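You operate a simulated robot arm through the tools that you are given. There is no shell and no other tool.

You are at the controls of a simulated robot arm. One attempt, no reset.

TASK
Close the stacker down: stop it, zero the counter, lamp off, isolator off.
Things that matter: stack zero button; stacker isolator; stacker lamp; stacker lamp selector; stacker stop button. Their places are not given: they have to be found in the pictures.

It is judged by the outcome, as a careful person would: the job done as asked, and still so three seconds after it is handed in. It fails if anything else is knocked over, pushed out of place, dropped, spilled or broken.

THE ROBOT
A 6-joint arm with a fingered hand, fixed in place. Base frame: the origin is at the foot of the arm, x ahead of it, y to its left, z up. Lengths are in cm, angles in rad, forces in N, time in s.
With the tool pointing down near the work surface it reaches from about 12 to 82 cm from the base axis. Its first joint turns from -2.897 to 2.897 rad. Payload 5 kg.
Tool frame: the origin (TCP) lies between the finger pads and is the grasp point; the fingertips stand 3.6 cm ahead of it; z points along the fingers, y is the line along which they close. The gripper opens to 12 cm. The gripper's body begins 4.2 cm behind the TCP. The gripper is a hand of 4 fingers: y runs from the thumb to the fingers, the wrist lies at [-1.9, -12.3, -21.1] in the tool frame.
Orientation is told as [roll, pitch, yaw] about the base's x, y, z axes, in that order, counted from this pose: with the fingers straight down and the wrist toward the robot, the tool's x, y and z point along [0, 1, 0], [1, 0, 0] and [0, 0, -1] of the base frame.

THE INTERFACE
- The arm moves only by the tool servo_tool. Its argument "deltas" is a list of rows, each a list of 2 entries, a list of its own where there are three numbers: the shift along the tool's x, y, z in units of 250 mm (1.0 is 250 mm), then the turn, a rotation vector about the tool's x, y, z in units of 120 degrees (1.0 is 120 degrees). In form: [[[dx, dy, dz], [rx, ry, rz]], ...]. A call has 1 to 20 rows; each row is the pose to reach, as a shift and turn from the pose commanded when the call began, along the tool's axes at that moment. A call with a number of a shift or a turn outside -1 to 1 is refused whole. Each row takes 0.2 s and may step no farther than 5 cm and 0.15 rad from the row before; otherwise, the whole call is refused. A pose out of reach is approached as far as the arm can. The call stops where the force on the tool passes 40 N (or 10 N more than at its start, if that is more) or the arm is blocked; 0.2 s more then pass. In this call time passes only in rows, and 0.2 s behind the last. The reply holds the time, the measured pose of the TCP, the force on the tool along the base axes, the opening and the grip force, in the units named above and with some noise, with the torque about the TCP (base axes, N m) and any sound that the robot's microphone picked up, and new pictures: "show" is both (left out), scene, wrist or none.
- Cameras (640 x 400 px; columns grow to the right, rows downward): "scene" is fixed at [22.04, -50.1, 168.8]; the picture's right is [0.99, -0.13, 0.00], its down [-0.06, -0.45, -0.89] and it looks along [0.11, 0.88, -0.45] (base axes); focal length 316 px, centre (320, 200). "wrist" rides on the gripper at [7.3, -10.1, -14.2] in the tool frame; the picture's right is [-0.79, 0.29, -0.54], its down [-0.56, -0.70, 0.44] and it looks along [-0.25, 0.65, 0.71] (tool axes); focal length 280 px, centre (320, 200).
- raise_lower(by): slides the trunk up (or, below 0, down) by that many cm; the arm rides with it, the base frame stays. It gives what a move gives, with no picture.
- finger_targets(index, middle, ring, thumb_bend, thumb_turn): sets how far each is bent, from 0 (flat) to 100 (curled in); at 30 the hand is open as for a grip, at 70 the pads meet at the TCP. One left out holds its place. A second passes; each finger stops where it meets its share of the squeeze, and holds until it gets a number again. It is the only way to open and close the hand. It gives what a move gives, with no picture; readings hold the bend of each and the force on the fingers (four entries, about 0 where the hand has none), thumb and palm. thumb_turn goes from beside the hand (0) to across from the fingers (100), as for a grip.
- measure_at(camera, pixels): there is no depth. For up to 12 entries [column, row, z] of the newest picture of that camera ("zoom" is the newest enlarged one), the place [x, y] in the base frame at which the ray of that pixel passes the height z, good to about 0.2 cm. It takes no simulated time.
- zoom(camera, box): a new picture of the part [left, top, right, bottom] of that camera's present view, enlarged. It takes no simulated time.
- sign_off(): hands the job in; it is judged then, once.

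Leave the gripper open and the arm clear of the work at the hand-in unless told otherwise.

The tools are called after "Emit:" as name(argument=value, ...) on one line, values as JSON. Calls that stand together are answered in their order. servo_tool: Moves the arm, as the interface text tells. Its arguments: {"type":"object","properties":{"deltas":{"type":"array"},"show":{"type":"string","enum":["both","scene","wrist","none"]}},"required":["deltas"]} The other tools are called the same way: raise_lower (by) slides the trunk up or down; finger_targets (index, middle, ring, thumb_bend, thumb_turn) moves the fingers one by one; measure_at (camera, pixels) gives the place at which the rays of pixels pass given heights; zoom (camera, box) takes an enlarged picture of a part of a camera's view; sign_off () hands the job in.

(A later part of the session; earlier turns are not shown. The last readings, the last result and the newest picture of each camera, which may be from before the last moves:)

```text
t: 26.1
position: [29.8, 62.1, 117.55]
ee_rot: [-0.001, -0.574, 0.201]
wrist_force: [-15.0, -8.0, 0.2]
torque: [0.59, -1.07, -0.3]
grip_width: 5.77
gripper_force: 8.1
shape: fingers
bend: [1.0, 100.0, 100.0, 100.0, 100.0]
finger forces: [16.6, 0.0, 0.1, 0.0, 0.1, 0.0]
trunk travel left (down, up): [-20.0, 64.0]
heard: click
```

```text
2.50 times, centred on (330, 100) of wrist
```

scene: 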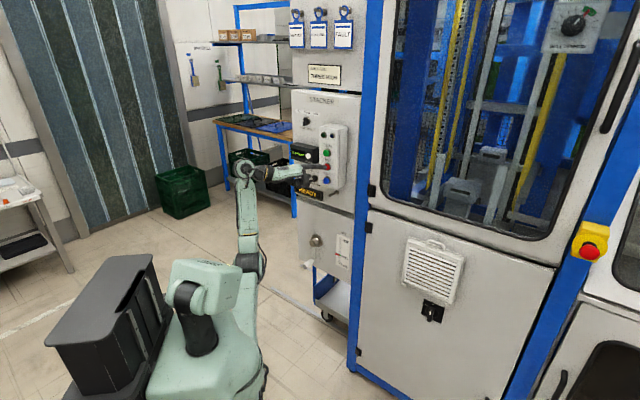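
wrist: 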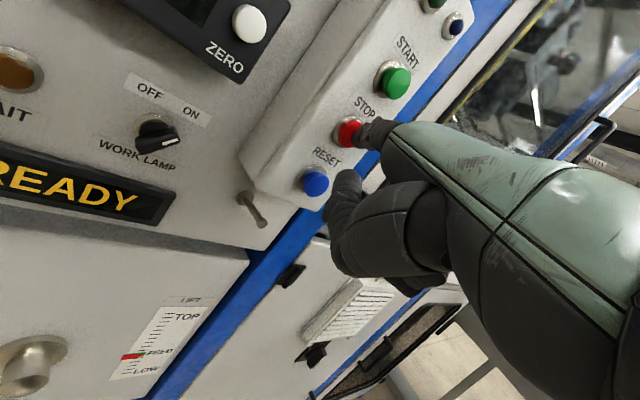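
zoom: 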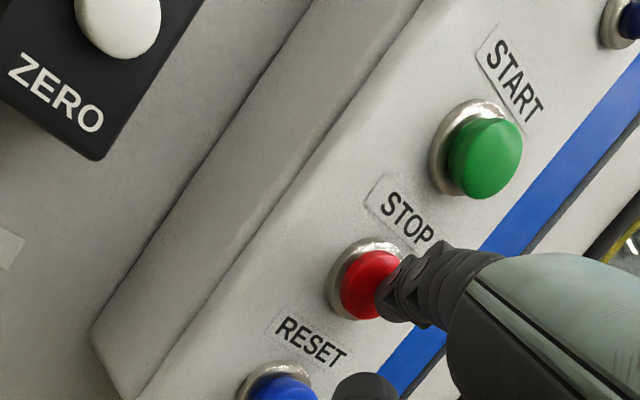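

STOP clicked: the sign reads READY, the run light is out and the counter stays at 22. I'll locate ZERO from both views (wrist (250,24), scene (308,155.7)) and back straight off 6 cm.

Emit:
measure_at(camera="wrist", pixels=[[250, 24, 124], [250, 24, 126], [250, 24, 128], [250, 24, 130], [161, 140, 114], [161, 140, 116], [161, 140, 118]])

Emit:
measure_at(camera="scene", pixels=[[308, 155.7, 124], [308, 155.7, 126], [308, 155.7, 128], [308, 155.7, 130]])

Emit:
servo_tool(deltas=[[[-0.044, -0.056, -0.036], [0, 0, 0]], [[-0.088, -0.112, -0.072], [0, 0, 0]], [[-0.132, -0.168, -0.108], [0, 0, 0]]], show="both")

Emit:
zoom(camera="scene", box=[280, 115, 350, 205])

```text
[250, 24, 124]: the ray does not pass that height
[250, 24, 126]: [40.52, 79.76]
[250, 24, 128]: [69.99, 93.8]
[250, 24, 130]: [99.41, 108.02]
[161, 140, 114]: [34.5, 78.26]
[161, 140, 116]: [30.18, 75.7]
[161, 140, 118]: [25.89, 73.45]
```

```text
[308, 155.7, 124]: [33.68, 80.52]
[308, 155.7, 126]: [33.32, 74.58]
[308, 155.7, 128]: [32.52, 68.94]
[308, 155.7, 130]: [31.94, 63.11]
```

```text
t: 26.9
position: [25.94, 57.83, 117.33]
ee_rot: [-0.001, -0.572, 0.2]
wrist_force: [1.1, -0.8, 0.3]
torque: [-0.02, -0.01, -0.03]
grip_width: 5.84
gripper_force: 0.0
shape: fingers
bend: [0.0, 100.0, 100.0, 100.0, 100.0]
finger forces: [0.0, 0.0, 0.0, 0.0, 0.0, 0.1]
trunk travel left (down, up): [-20.0, 64.0]
```

scene: 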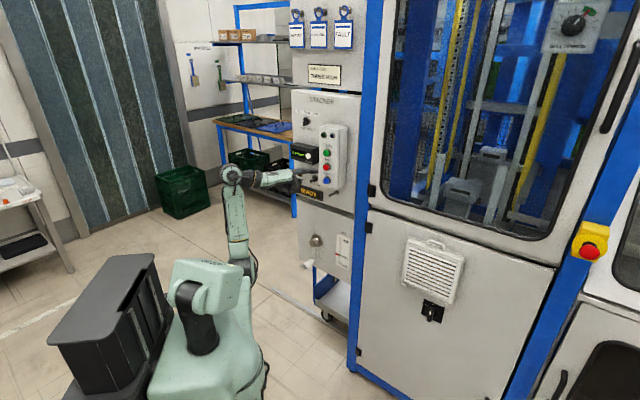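
wrist: 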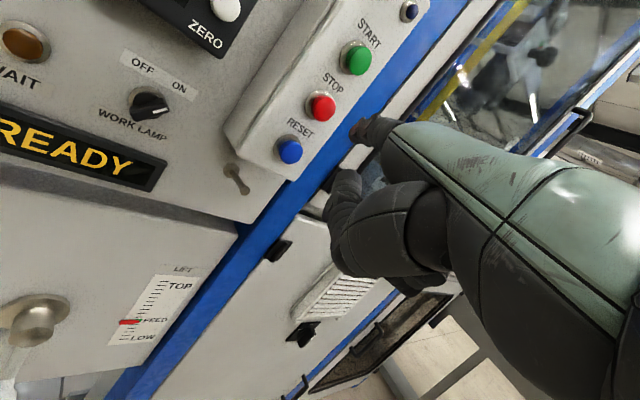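

```text
4.44 times, centred on (315, 160) of scene
```

zoom: 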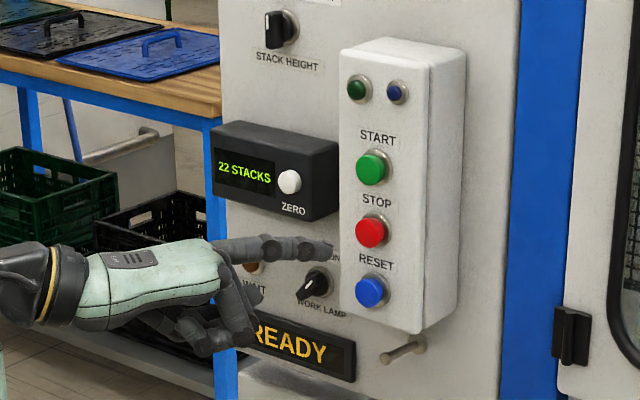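

Backed off cleanly; STOP stays done. ZERO's cap is at about (33.3, 76.2, 125.5). I'll move the tip to 2 cm in front of it, sliding left in front of the panel (tip stays outside the box face).

Emit:
servo_tool(deltas=[[[0.134, 0, -0.018], [0, 0, 0]], [[0.268, 0, -0.037], [0, 0, 0]], [[0.403, 0, -0.056], [0, 0, 0]], [[0.537, 0, -0.074], [0, 0, 0]]], show="both")

Emit:
zoom(camera="scene", box=[270, 120, 340, 200])

Emit:
zoom(camera="wrist", box=[250, 20, 450, 180])

```text
t: 28.1
position: [22.16, 70.85, 120.58]
ee_rot: [0.069, -0.575, 0.164]
wrist_force: [0.8, 1.7, -0.2]
torque: [-0.04, -0.04, -0.08]
grip_width: 5.85
gripper_force: 0.0
shape: fingers
bend: [0.0, 100.0, 100.0, 100.0, 100.0]
finger forces: [0.0, 0.1, 0.1, 0.0, 0.0, 0.0]
trunk travel left (down, up): [-20.0, 64.0]
stopped in row 4: the arm was blocked; the commanded pose is now the measured one
```

scene: 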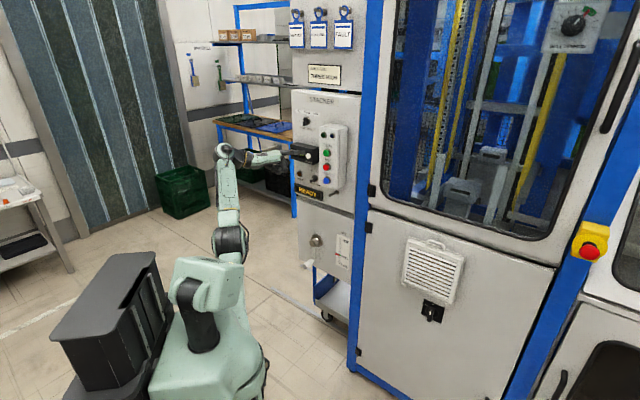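
wrist: 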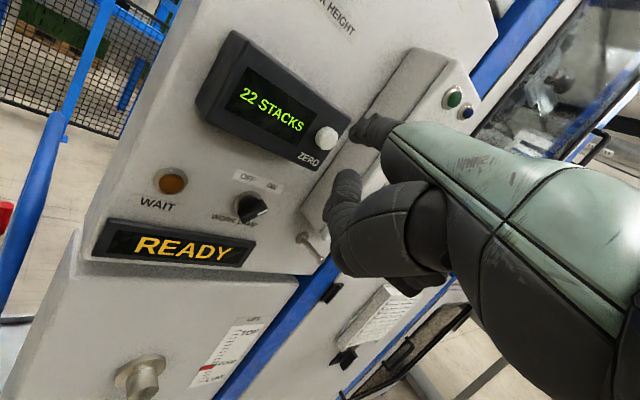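

```text
5.00 times, centred on (305, 160) of scene
```

zoom: 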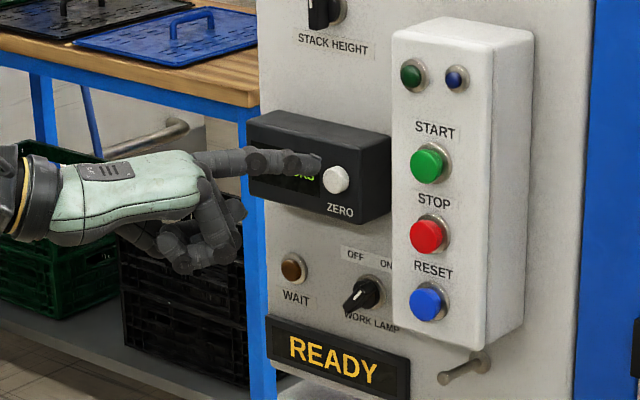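

```text
2.50 times, centred on (350, 100) of wrist
```

zoom: 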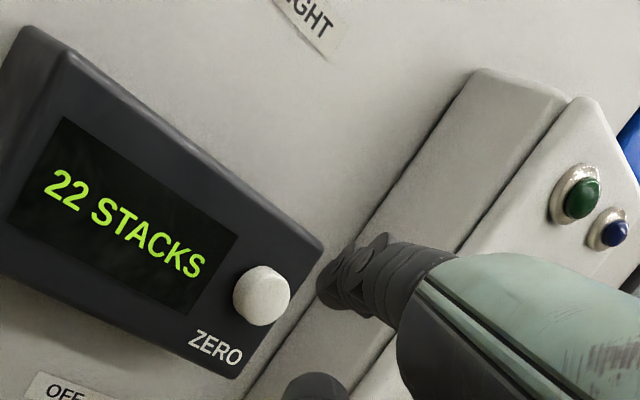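

The arm was blocked by a joint limit there (no contact force; tip sits about 2 cm off the display, near ZERO). I'll raise the trunk 15 cm (clear in front of the panel), then bring the hand down 15 cm while undoing the small rotation error.

Emit:
raise_lower(by=15)

Emit:
servo_tool(deltas=[[[0, -0.081, 0.126], [0, -0.006, -0.0036]], [[0, -0.162, 0.252], [0, -0.012, -0.0072]], [[0, -0.243, 0.379], [0, -0.018, -0.0108]], [[0, -0.324, 0.505], [0, -0.024, -0.0144]]], show="both")

Emit:
zoom(camera="scene", box=[270, 120, 340, 200])

Emit:
zoom(camera="wrist", box=[250, 20, 450, 180])

```text
t: 29.9
position: [22.08, 70.23, 135.88]
ee_rot: [0.075, -0.577, 0.159]
wrist_force: [-0.3, -0.3, 0.6]
torque: [0.0, -0.01, -0.03]
grip_width: 5.85
gripper_force: 0.0
shape: fingers
bend: [0.0, 100.0, 100.0, 100.0, 100.0]
finger forces: [0.1, 0.0, 0.1, 0.0, 0.1, 0.0]
trunk travel left (down, up): [-35.0, 49.0]
```

```text
t: 30.9
position: [22.03, 71.11, 120.72]
ee_rot: [0.006, -0.578, 0.196]
wrist_force: [0.4, -0.3, 1.0]
torque: [0.0, 0.01, 0.03]
grip_width: 5.86
gripper_force: 0.1
shape: fingers
bend: [0.0, 100.0, 100.0, 100.0, 100.0]
finger forces: [0.0, 0.0, 0.0, 0.0, 0.1, 0.0]
trunk travel left (down, up): [-35.0, 49.0]
```

scene: 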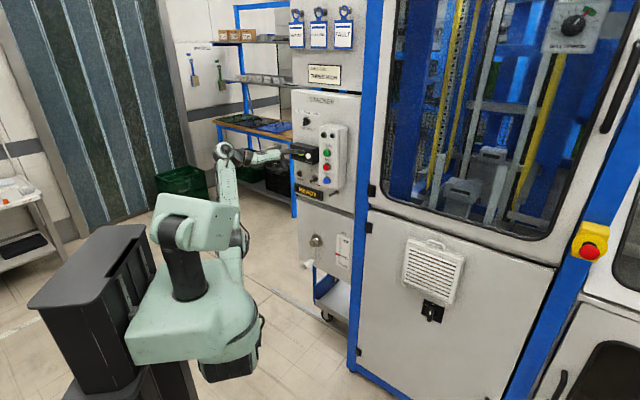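
wrist: 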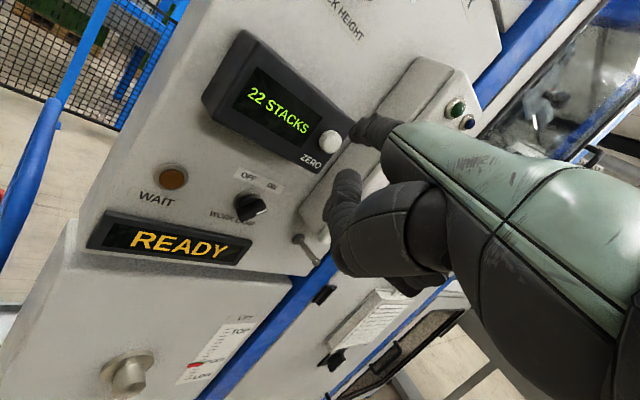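

```text
5.00 times, centred on (305, 160) of scene
```

zoom: 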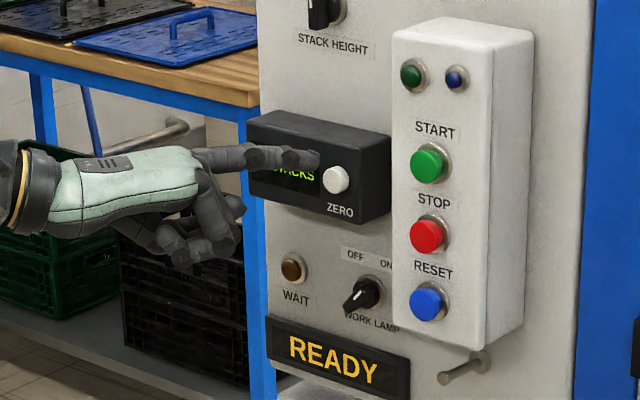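

```text
2.50 times, centred on (350, 100) of wrist
```

zoom: 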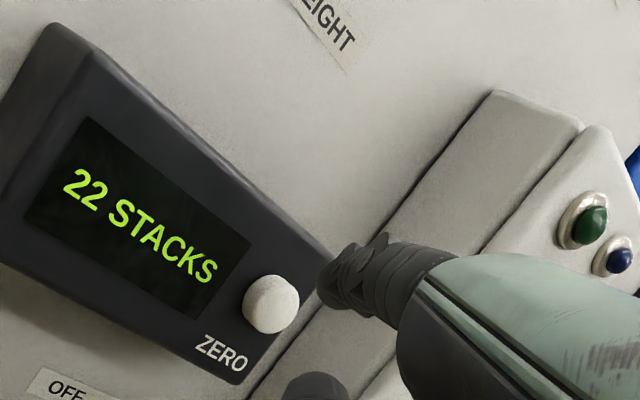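

The arm is free again; the tip is about 2 cm above and left-front of ZERO. I'll move the tip down about 2 cm to sit 1 cm in front of the button, then push in along the normal.

Emit:
servo_tool(deltas=[[[0.012, -0.011, 0.09], [0, 0, 0]], [[0.012, -0.011, 0.09], [0, 0, 0]]], show="both")

Emit:
zoom(camera="scene", box=[270, 120, 340, 200])

Emit:
zoom(camera="wrist", box=[250, 20, 450, 180])

```text
t: 31.5
position: [23.03, 71.76, 118.85]
ee_rot: [0.006, -0.577, 0.195]
wrist_force: [-0.5, -0.3, 0.2]
torque: [0.02, 0.0, 0.03]
grip_width: 5.81
gripper_force: 0.0
shape: fingers
bend: [0.0, 100.0, 100.0, 100.0, 100.0]
finger forces: [0.0, 0.1, 0.0, 0.0, 0.1, 0.1]
trunk travel left (down, up): [-35.0, 49.0]
```

scene: 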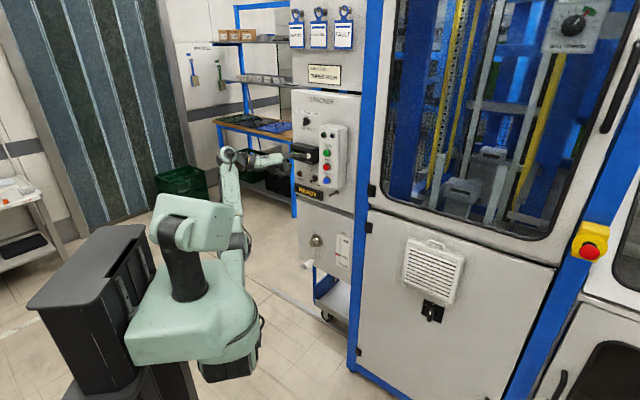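
wrist: 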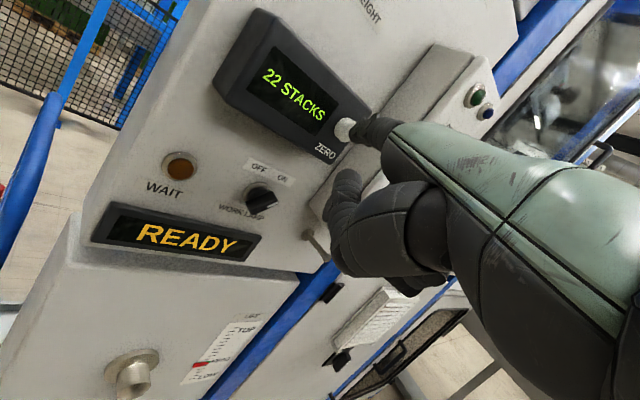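

```text
5.00 times, centred on (305, 160) of scene
```

zoom: 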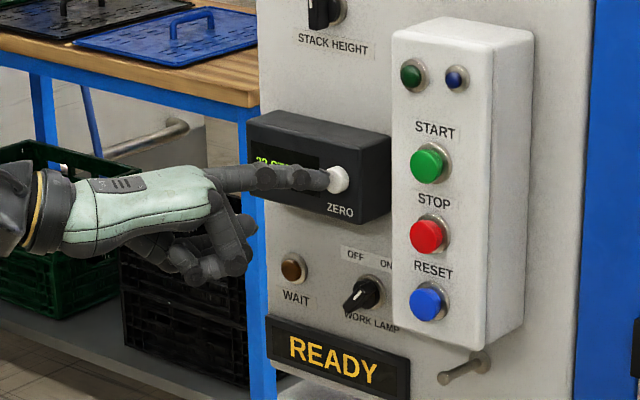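

```text
2.50 times, centred on (350, 100) of wrist
```

zoom: 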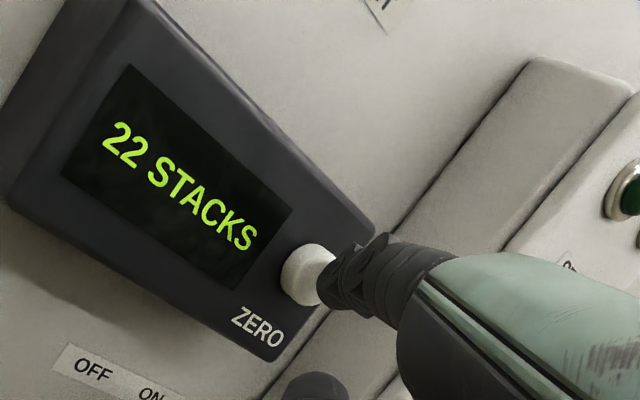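

The tip is right in front of ZERO. Now I'll push in along the normal about 1.6 cm in small rows.

Emit:
servo_tool(deltas=[[[0.018, 0.014, 0.009], [0, 0, 0]], [[0.029, 0.026, 0.017], [0, 0, 0]], [[0.038, 0.036, 0.023], [0, 0, 0]], [[0.045, 0.045, 0.029], [0, 0, 0]]], show="both")

Emit:
zoom(camera="wrist", box=[250, 20, 450, 180])

```text
t: 32.5
position: [23.66, 72.8, 119.12]
ee_rot: [0.007, -0.581, 0.195]
wrist_force: [-18.0, -8.6, 0.3]
torque: [0.66, -1.32, -0.22]
grip_width: 5.75
gripper_force: 10.0
shape: fingers
bend: [1.0, 100.0, 100.0, 100.0, 100.0]
finger forces: [19.1, 0.1, 0.1, 0.0, 0.1, 0.0]
trunk travel left (down, up): [-35.0, 49.0]
heard: click
```

scene: 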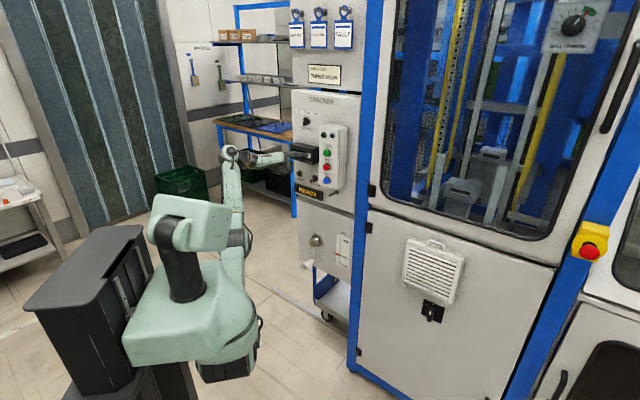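
wrist: 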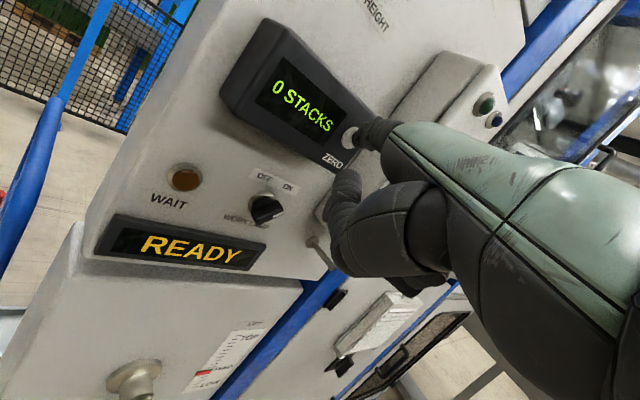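

```text
2.50 times, centred on (350, 100) of wrist
```

zoom: 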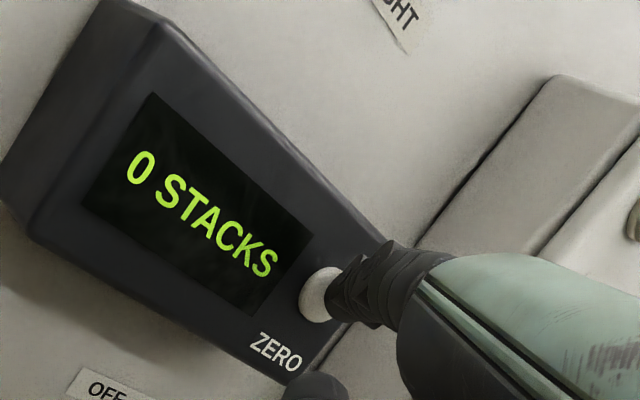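

The counter reads 0 STACKS. I'll back off 6 cm and then look closely at the WORK LAMP selector.

Emit:
servo_tool(deltas=[[[-0.044, -0.056, -0.036], [0, 0, 0]], [[-0.088, -0.112, -0.072], [0, 0, 0]], [[-0.132, -0.168, -0.108], [0, 0, 0]]], show="both")

Emit:
zoom(camera="wrist", box=[80, 60, 320, 300])

Emit:
zoom(camera="scene", box=[290, 155, 330, 205])

Emit:
zoom(camera="scene", box=[380, 0, 640, 160])

```text
t: 33.3
position: [19.9, 68.9, 118.78]
ee_rot: [0.004, -0.578, 0.196]
wrist_force: [-0.3, -0.4, -0.9]
torque: [0.03, -0.01, 0.0]
grip_width: 5.88
gripper_force: 0.1
shape: fingers
bend: [0.0, 100.0, 100.0, 100.0, 100.0]
finger forces: [0.0, 0.1, 0.1, 0.0, 0.1, 0.0]
trunk travel left (down, up): [-35.0, 49.0]
```

scene: 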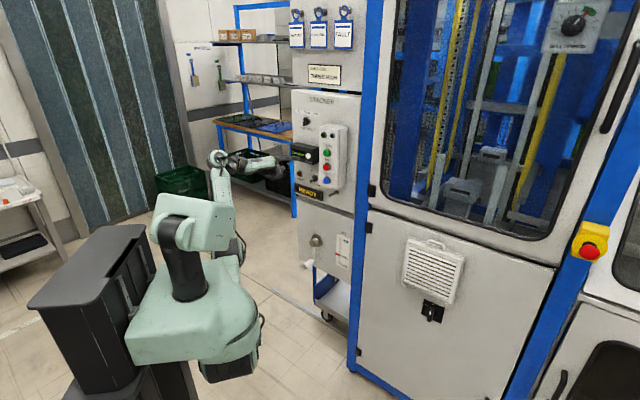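
wrist: 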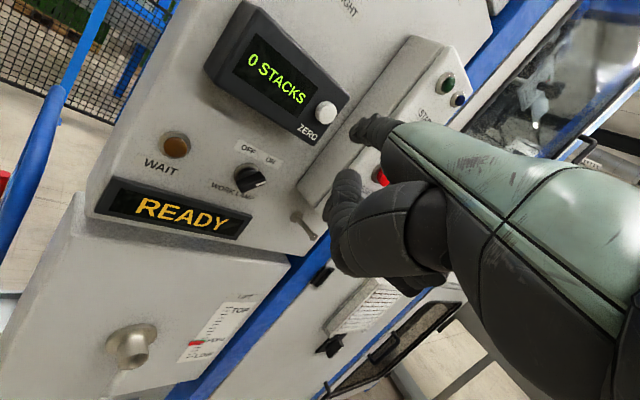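

```text
1.67 times, centred on (200, 180) of wrist
```

zoom: 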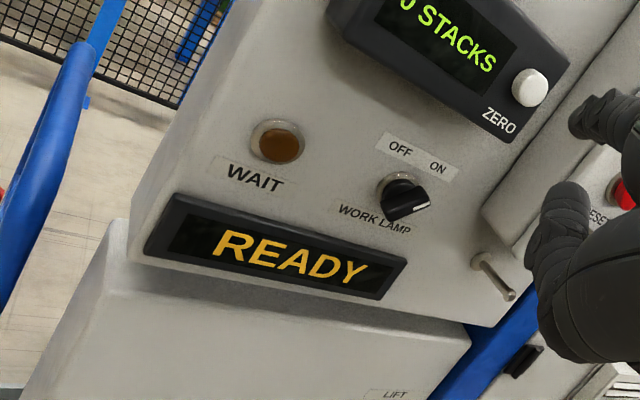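

```text
8.00 times, centred on (310, 180) of scene
```

zoom: 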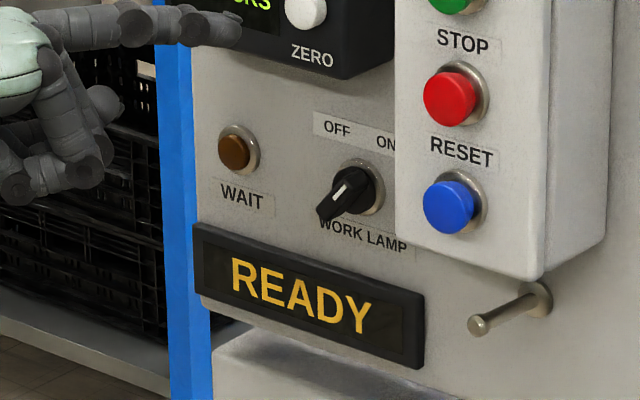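

```text
2.46 times, centred on (510, 80) of scene
```

zoom: 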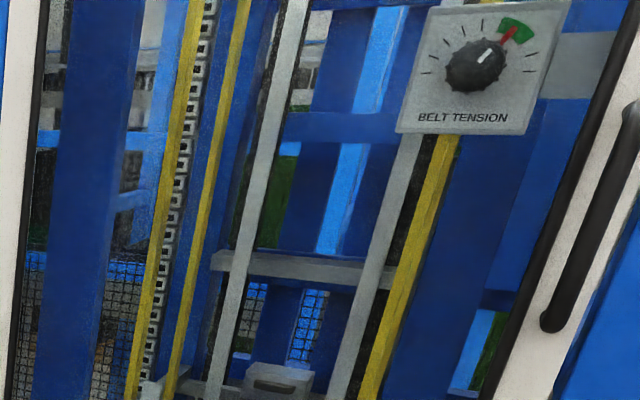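

The selector's white mark points to ON (up-right at 45°); OFF is up-left. My plan is to nudge the lower-left tail of its bar with the fingertip, down-right around the centre, turning it counter-clockwise. First, rays for its bezel and front from both views.

Emit:
measure_at(camera="wrist", pixels=[[238, 174, 116], [238, 174, 118], [238, 174, 120], [252, 181, 116], [252, 181, 118], [252, 181, 120], [265, 182, 116], [265, 182, 118]])

Emit:
measure_at(camera="scene", pixels=[[315.5, 178.5, 116], [315.5, 178.5, 118], [315.5, 178.5, 120], [312.3, 179.2, 116], [312.3, 179.2, 118], [312.3, 179.2, 120], [310.8, 182, 116], [310.8, 182, 118]])

Emit:
zoom(camera="wrist", box=[205, 130, 305, 230])

Emit:
zoom(camera="scene", box=[302, 168, 326, 192])

```text
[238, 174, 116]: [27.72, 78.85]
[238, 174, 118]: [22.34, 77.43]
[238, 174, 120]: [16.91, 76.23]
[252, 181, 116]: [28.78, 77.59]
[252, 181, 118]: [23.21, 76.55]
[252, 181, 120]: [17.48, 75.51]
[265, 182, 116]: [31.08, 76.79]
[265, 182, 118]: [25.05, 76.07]
```

```text
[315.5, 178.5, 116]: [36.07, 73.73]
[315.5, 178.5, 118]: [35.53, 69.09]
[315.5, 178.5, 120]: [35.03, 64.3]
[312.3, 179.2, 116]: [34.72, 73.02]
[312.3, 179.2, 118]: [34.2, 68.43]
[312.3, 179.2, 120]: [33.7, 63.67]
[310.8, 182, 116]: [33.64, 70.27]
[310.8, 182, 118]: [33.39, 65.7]
```

```text
4.00 times, centred on (255, 180) of wrist
```

zoom: 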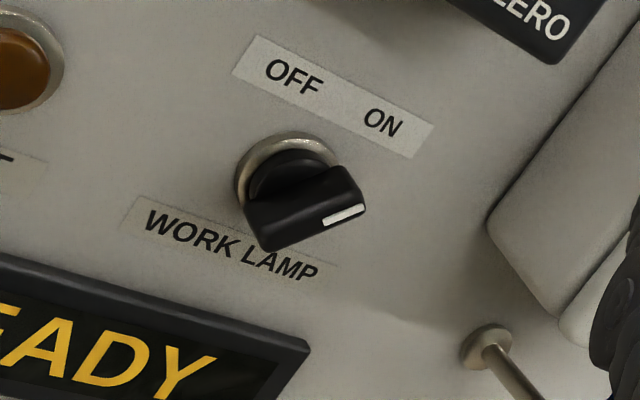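

```text
16.00 times, centred on (314, 180) of scene
```

zoom: 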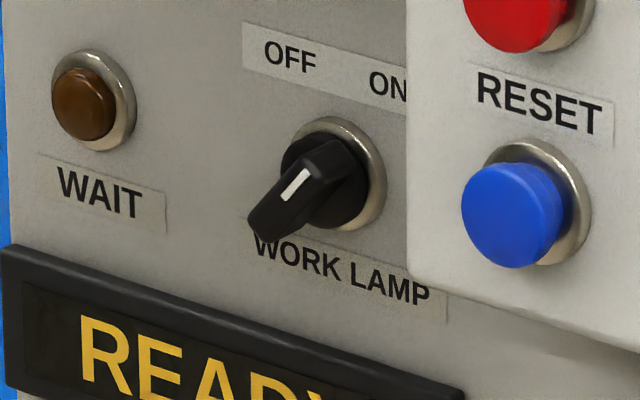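

From both views the knob's centre on the panel is about (36.3, 79.7, 113.5), sticking out about 2.2 cm, with a bar half-length of about 1.6 cm. There is free space all around it. I'll bring the tip to 5 cm out from the panel, 3.2 cm left of and 1 cm above the knob centre.

Emit:
servo_tool(deltas=[[[0.069, -0.056, 0.137], [0, 0, 0]], [[0.139, -0.113, 0.273], [0, 0, 0]], [[0.208, -0.169, 0.41], [0, 0, 0]]], show="both")

Emit:
zoom(camera="wrist", box=[250, 20, 450, 180])

Emit:
zoom(camera="scene", box=[280, 150, 340, 210])

```text
t: 34.1
position: [20.72, 74.5, 107.85]
ee_rot: [0.004, -0.577, 0.197]
wrist_force: [-0.5, 0.6, 0.4]
torque: [-0.04, 0.0, -0.03]
grip_width: 5.82
gripper_force: 0.0
shape: fingers
bend: [0.0, 100.0, 100.0, 100.0, 100.0]
finger forces: [0.0, 0.1, 0.0, 0.0, 0.0, 0.1]
trunk travel left (down, up): [-35.0, 49.0]
```

scene: 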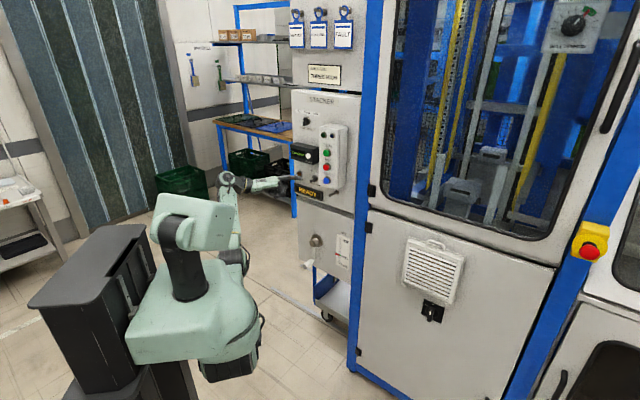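
wrist: 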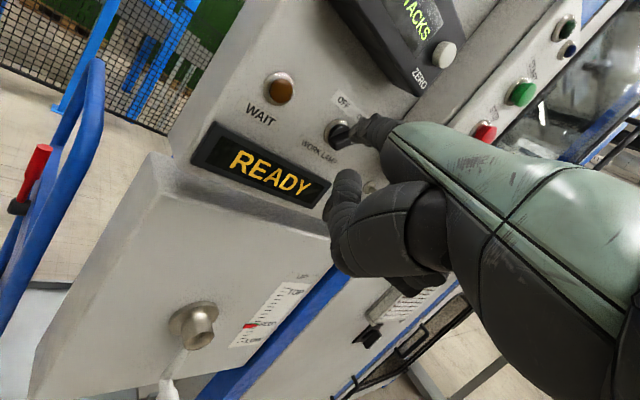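

```text
2.50 times, centred on (350, 100) of wrist
```

zoom: 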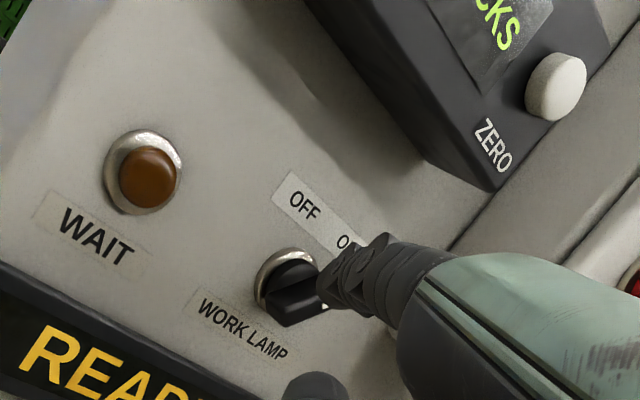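

```text
6.67 times, centred on (310, 180) of scene
```

zoom: 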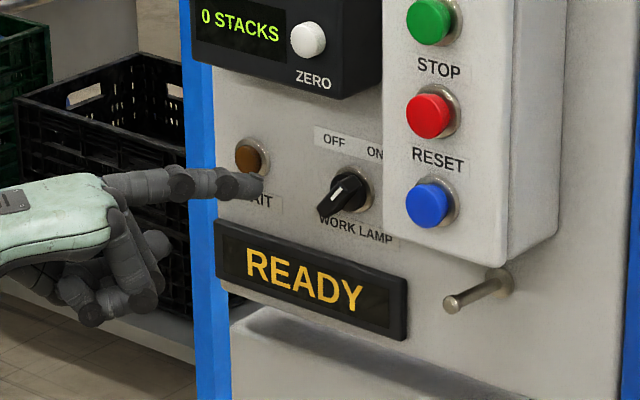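

The tip is where planned, clear and to the left of the knob. Now I go straight in 4 cm, so that the tip is about 1 cm off the panel beside the knob.

Emit:
servo_tool(deltas=[[[0.03, 0.037, 0.024], [0, 0, 0]], [[0.06, 0.074, 0.048], [0, 0, 0]], [[0.089, 0.111, 0.0726], [0, 0, 0]]], show="both")

Emit:
zoom(camera="wrist", box=[290, 60, 410, 180])

Emit:
zoom(camera="scene", box=[295, 160, 335, 200])

```text
t: 34.9
position: [23.67, 77.29, 107.99]
ee_rot: [0.007, -0.577, 0.195]
wrist_force: [0.9, 0.1, 0.6]
torque: [0.03, 0.0, 0.02]
grip_width: 5.85
gripper_force: 0.1
shape: fingers
bend: [0.0, 100.0, 100.0, 100.0, 100.0]
finger forces: [0.0, 0.1, 0.1, 0.0, 0.1, 0.0]
trunk travel left (down, up): [-35.0, 49.0]
```

scene: 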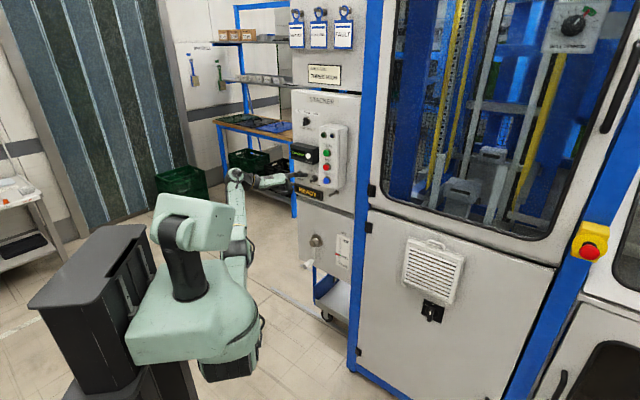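
wrist: 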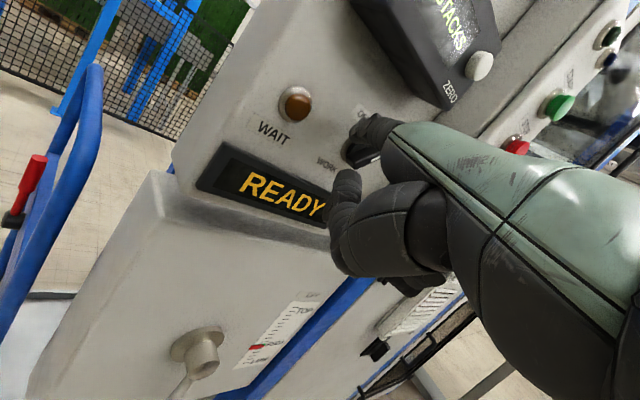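

```text
3.33 times, centred on (350, 120) of wrist
```

zoom: 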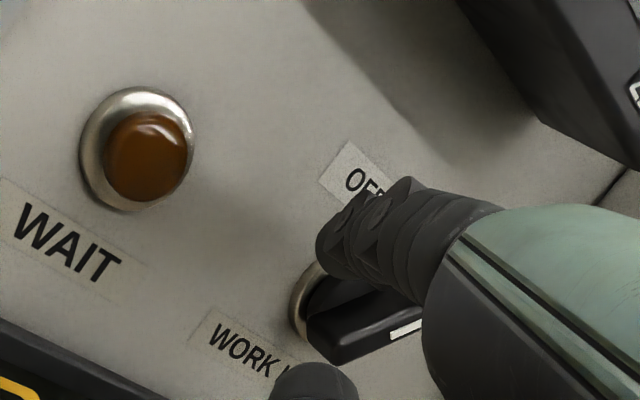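

```text
10.00 times, centred on (315, 180) of scene
```

zoom: 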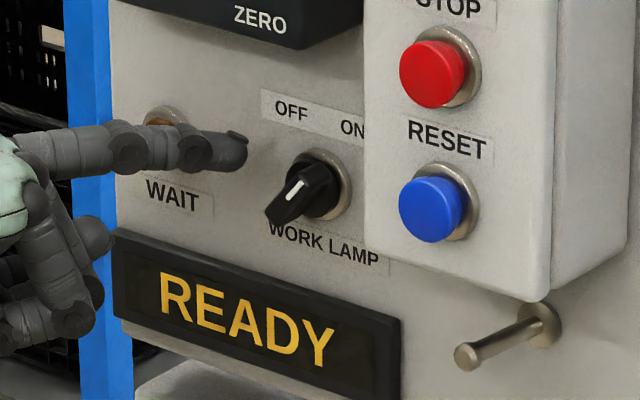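

The fingertip (scene (307,175)) is just up-left of the knob, about 1 cm off the panel. Now I begin the arc: right-down onto the upper-left side of the tail, in small rows.

Emit:
servo_tool(deltas=[[[-0.0299, 0.0058, 0.0277], [0, 0, 0]], [[-0.0482, 0.0008, 0.0578], [0, 0, 0]], [[-0.0516, -0.0083, 0.0758], [0, 0, 0]], [[-0.0632, -0.0149, 0.1001], [0, 0, 0]]], show="both")

Emit:
zoom(camera="wrist", box=[290, 60, 410, 180])

Emit:
zoom(camera="scene", box=[295, 160, 335, 200])

```text
t: 35.9
position: [25.02, 75.84, 105.63]
ee_rot: [0.006, -0.577, 0.196]
wrist_force: [-1.1, 0.8, 1.3]
torque: [0.0, -0.29, 0.09]
grip_width: 6.0
gripper_force: 1.3
shape: fingers
bend: [0.0, 100.0, 100.0, 100.0, 100.0]
finger forces: [1.8, 0.0, 0.0, 0.1, 0.0, 0.0]
trunk travel left (down, up): [-35.0, 49.0]
```

scene: 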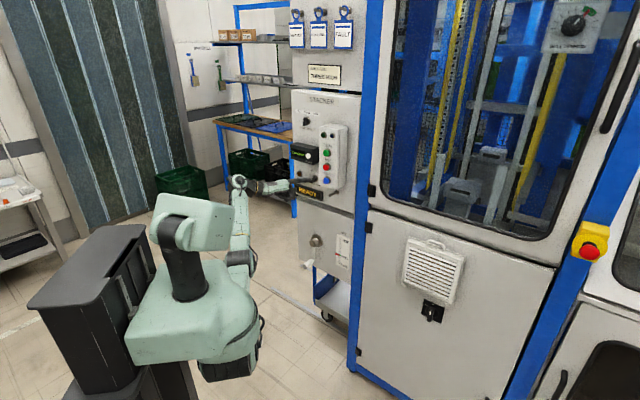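
wrist: 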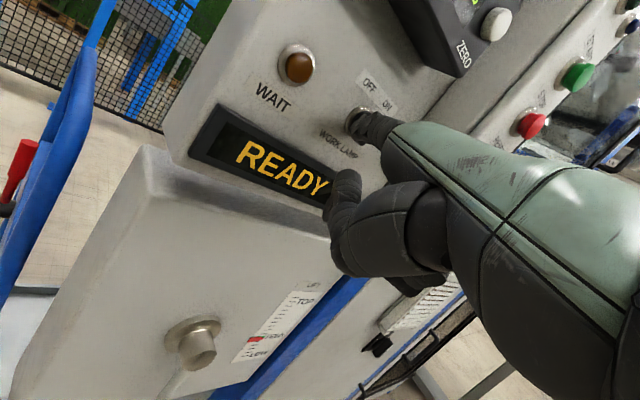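

```text
3.33 times, centred on (350, 120) of wrist
```

zoom: 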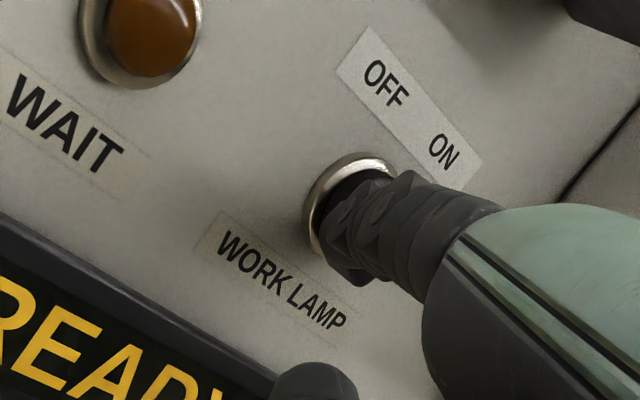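

```text
10.00 times, centred on (315, 180) of scene
```

zoom: 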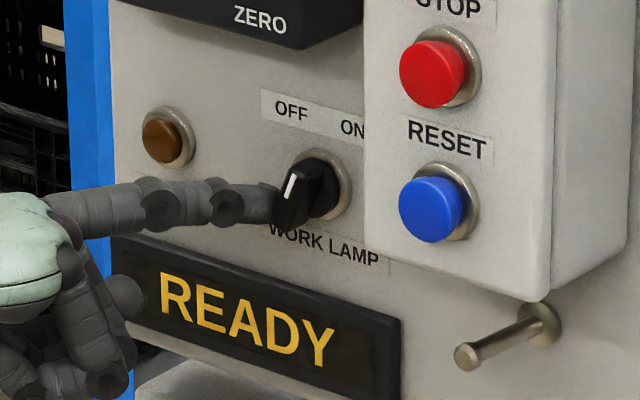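

The knob's mark has swung nearly upright: it is turning. I'll continue the arc to the right under the centre.

Emit:
servo_tool(deltas=[[[-0.0166, 0.0006, 0.0195], [0, 0, 0]], [[-0.0366, 0.0085, 0.0318], [0, 0, 0]], [[-0.0499, 0.0148, 0.0383], [0, 0, 0]], [[-0.0632, 0.0223, 0.0431], [0, 0, 0]]], show="both")

Emit:
zoom(camera="wrist", box=[290, 60, 410, 180])

Emit:
zoom(camera="scene", box=[295, 160, 335, 200])

```text
t: 36.9
position: [26.22, 74.69, 104.89]
ee_rot: [0.004, -0.579, 0.197]
wrist_force: [-2.2, 3.7, -2.2]
torque: [-0.29, -0.02, 0.32]
grip_width: 5.72
gripper_force: 2.0
shape: fingers
bend: [1.0, 100.0, 100.0, 100.0, 100.0]
finger forces: [3.8, 0.1, 0.1, 0.0, 0.0, 0.0]
trunk travel left (down, up): [-35.0, 49.0]
```

scene: 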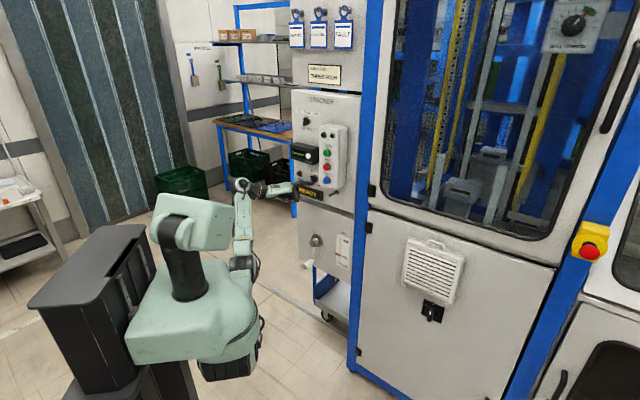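
wrist: 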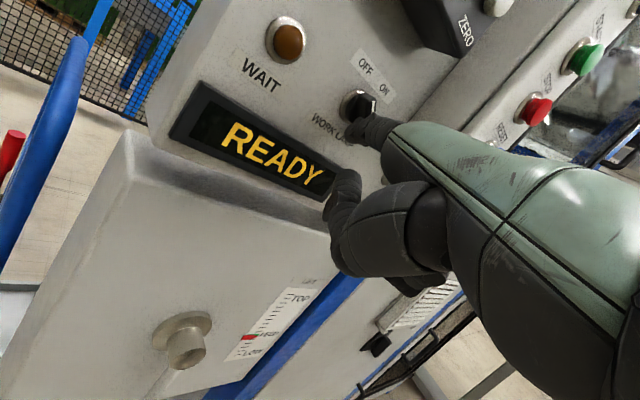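

```text
3.33 times, centred on (350, 120) of wrist
```

zoom: 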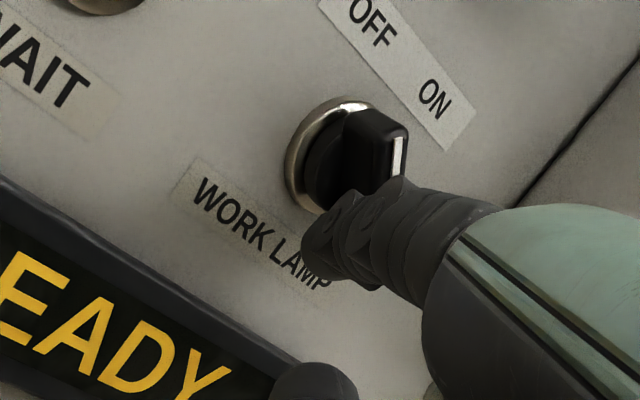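

```text
10.00 times, centred on (315, 180) of scene
```

zoom: 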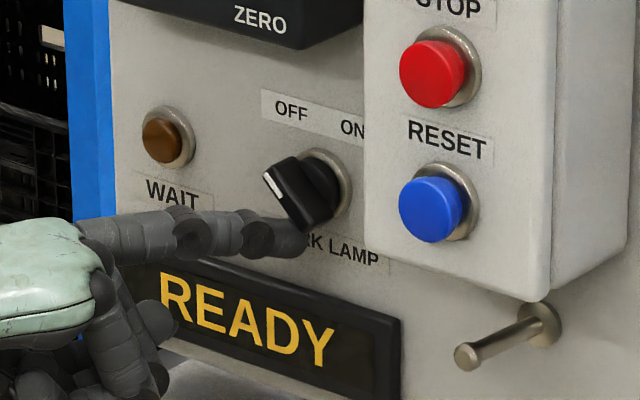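

The mark is now up-left at about -38°, close to OFF. There's no click yet and only 4 N on the finger, so I'll push a bit further right in small rows until it seats.

Emit:
servo_tool(deltas=[[[-0.01, 0.0078, 0.0003], [0, 0, 0]], [[-0.02, 0.0155, 0.0006], [0, 0, 0]]], show="both")

Emit:
zoom(camera="wrist", box=[290, 60, 410, 180])

Emit:
zoom(camera="scene", box=[295, 160, 335, 200])

```text
t: 37.5
position: [26.7, 74.24, 104.98]
ee_rot: [0.001, -0.577, 0.197]
wrist_force: [-6.2, 5.6, -4.7]
torque: [-0.54, 0.01, 0.66]
grip_width: 5.5
gripper_force: 4.6
shape: fingers
bend: [2.0, 100.0, 100.0, 100.0, 100.0]
finger forces: [9.4, 0.0, 0.0, 0.0, 0.0, 0.0]
trunk travel left (down, up): [-35.0, 49.0]
```

scene: 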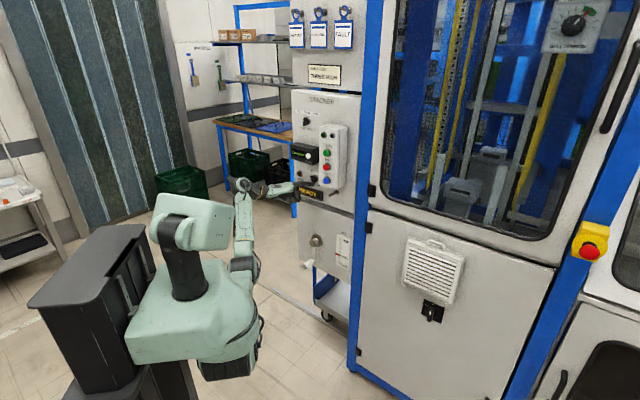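
wrist: 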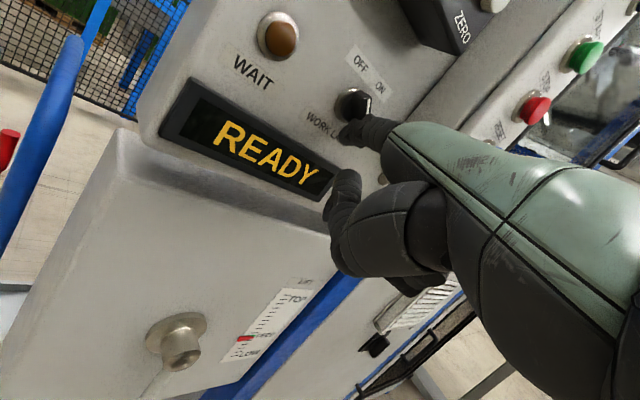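

```text
3.33 times, centred on (350, 120) of wrist
```

zoom: 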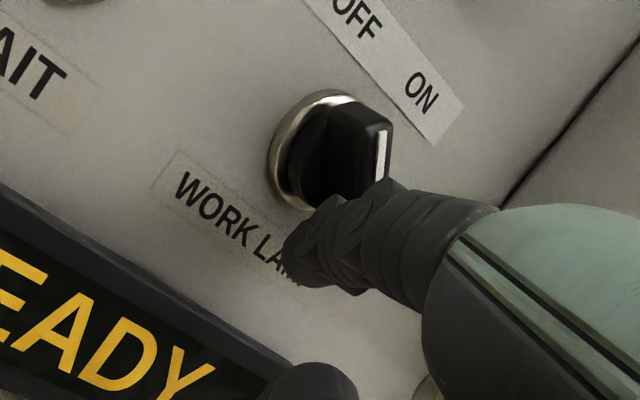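

```text
10.00 times, centred on (315, 180) of scene
```

zoom: 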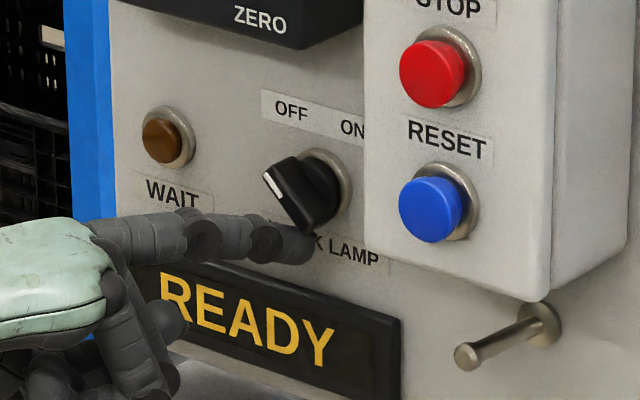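

Force rose to 9 N with no further turning: the knob is on its end stop at OFF. I'll ease back off the knob and withdraw 6 cm, then check.

Emit:
servo_tool(deltas=[[[0.02, -0.0177, 0.0028], [0, 0, 0]], [[-0.024, -0.074, -0.034], [0, 0, 0]], [[-0.068, -0.129, -0.07], [0, 0, 0]], [[-0.113, -0.185, -0.106], [0, 0, 0]]], show="both")

Emit:
zoom(camera="wrist", box=[200, 40, 400, 200])

Emit:
zoom(camera="scene", box=[280, 110, 350, 205])

Emit:
zoom(camera="scene", box=[380, 0, 640, 160])

```text
t: 38.5
position: [22.08, 70.35, 105.03]
ee_rot: [0.007, -0.576, 0.196]
wrist_force: [0.0, -0.1, 0.5]
torque: [-0.02, 0.01, 0.0]
grip_width: 5.86
gripper_force: 0.1
shape: fingers
bend: [0.0, 100.0, 100.0, 100.0, 100.0]
finger forces: [0.0, 0.1, 0.0, 0.0, 0.0, 0.1]
trunk travel left (down, up): [-35.0, 49.0]
```

scene: 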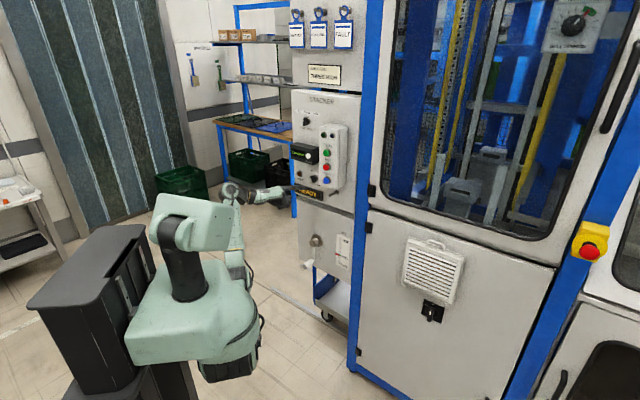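
wrist: 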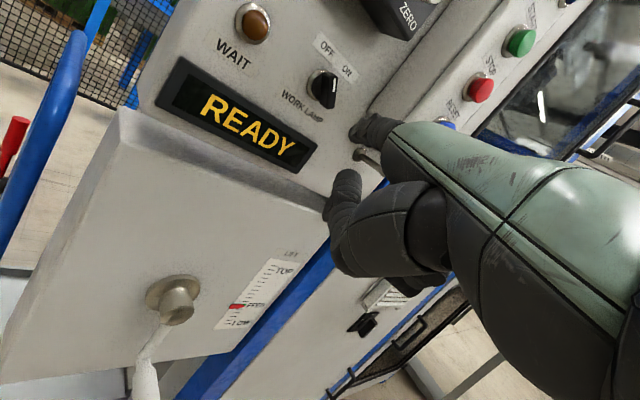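

```text
2.50 times, centred on (300, 120) of wrist
```

zoom: 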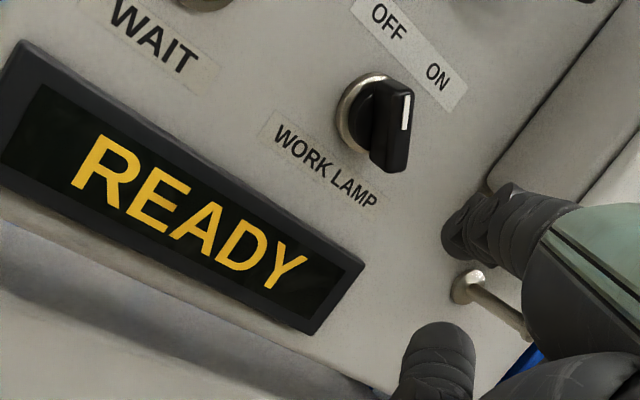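

```text
4.21 times, centred on (315, 158) of scene
```

zoom: 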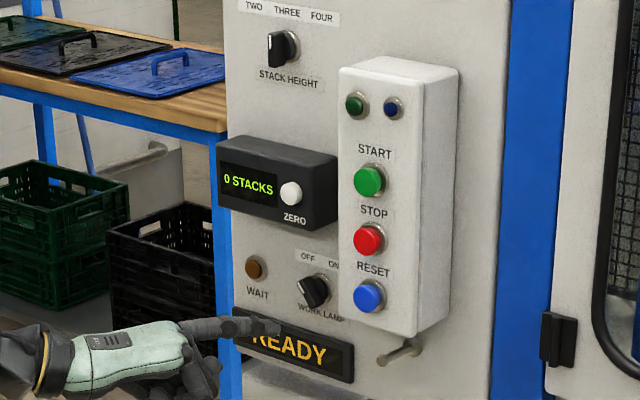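

```text
2.46 times, centred on (510, 80) of scene
```

zoom: 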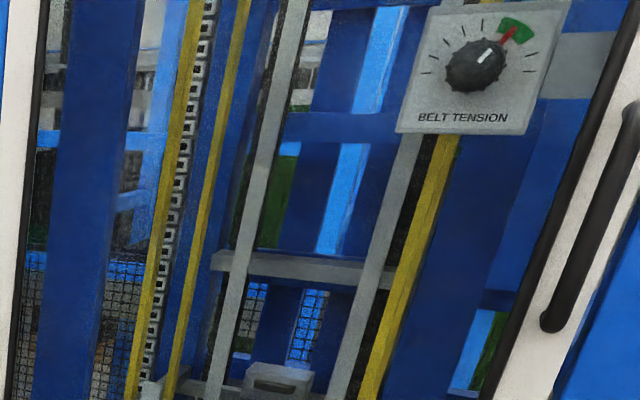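

The selector now stays at OFF. I want to verify the lamp itself; there's a bright streak behind the window in the wrist view at (541,107), so I'll look closer.

Emit:
zoom(camera="wrist", box=[460, 0, 640, 180])

Emit:
zoom(camera="scene", box=[380, 100, 560, 240])

Emit:
zoom(camera="scene", box=[540, 60, 640, 200])

```text
2.22 times, centred on (550, 90) of wrist
```

zoom: 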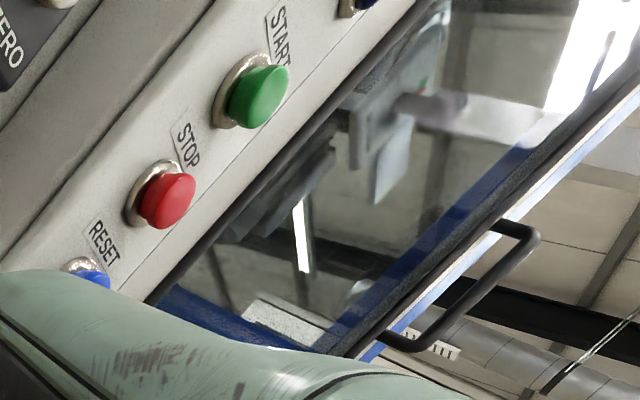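

```text
2.86 times, centred on (470, 170) of scene
```

zoom: 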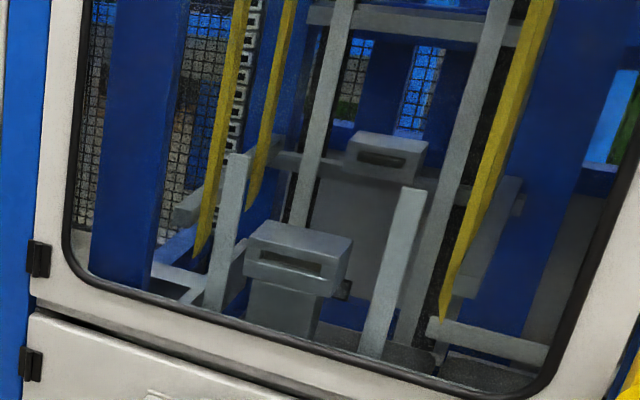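

```text
2.86 times, centred on (590, 130) of scene
```

zoom: 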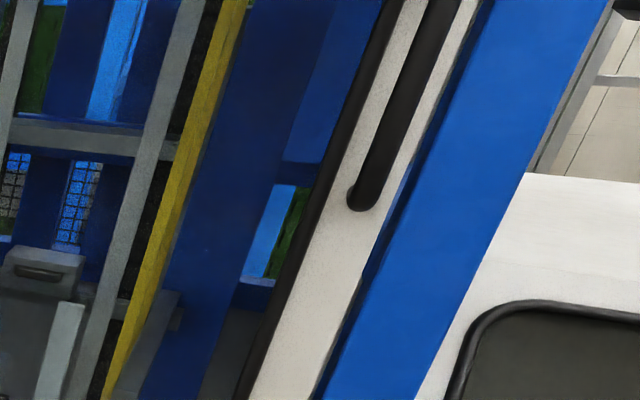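

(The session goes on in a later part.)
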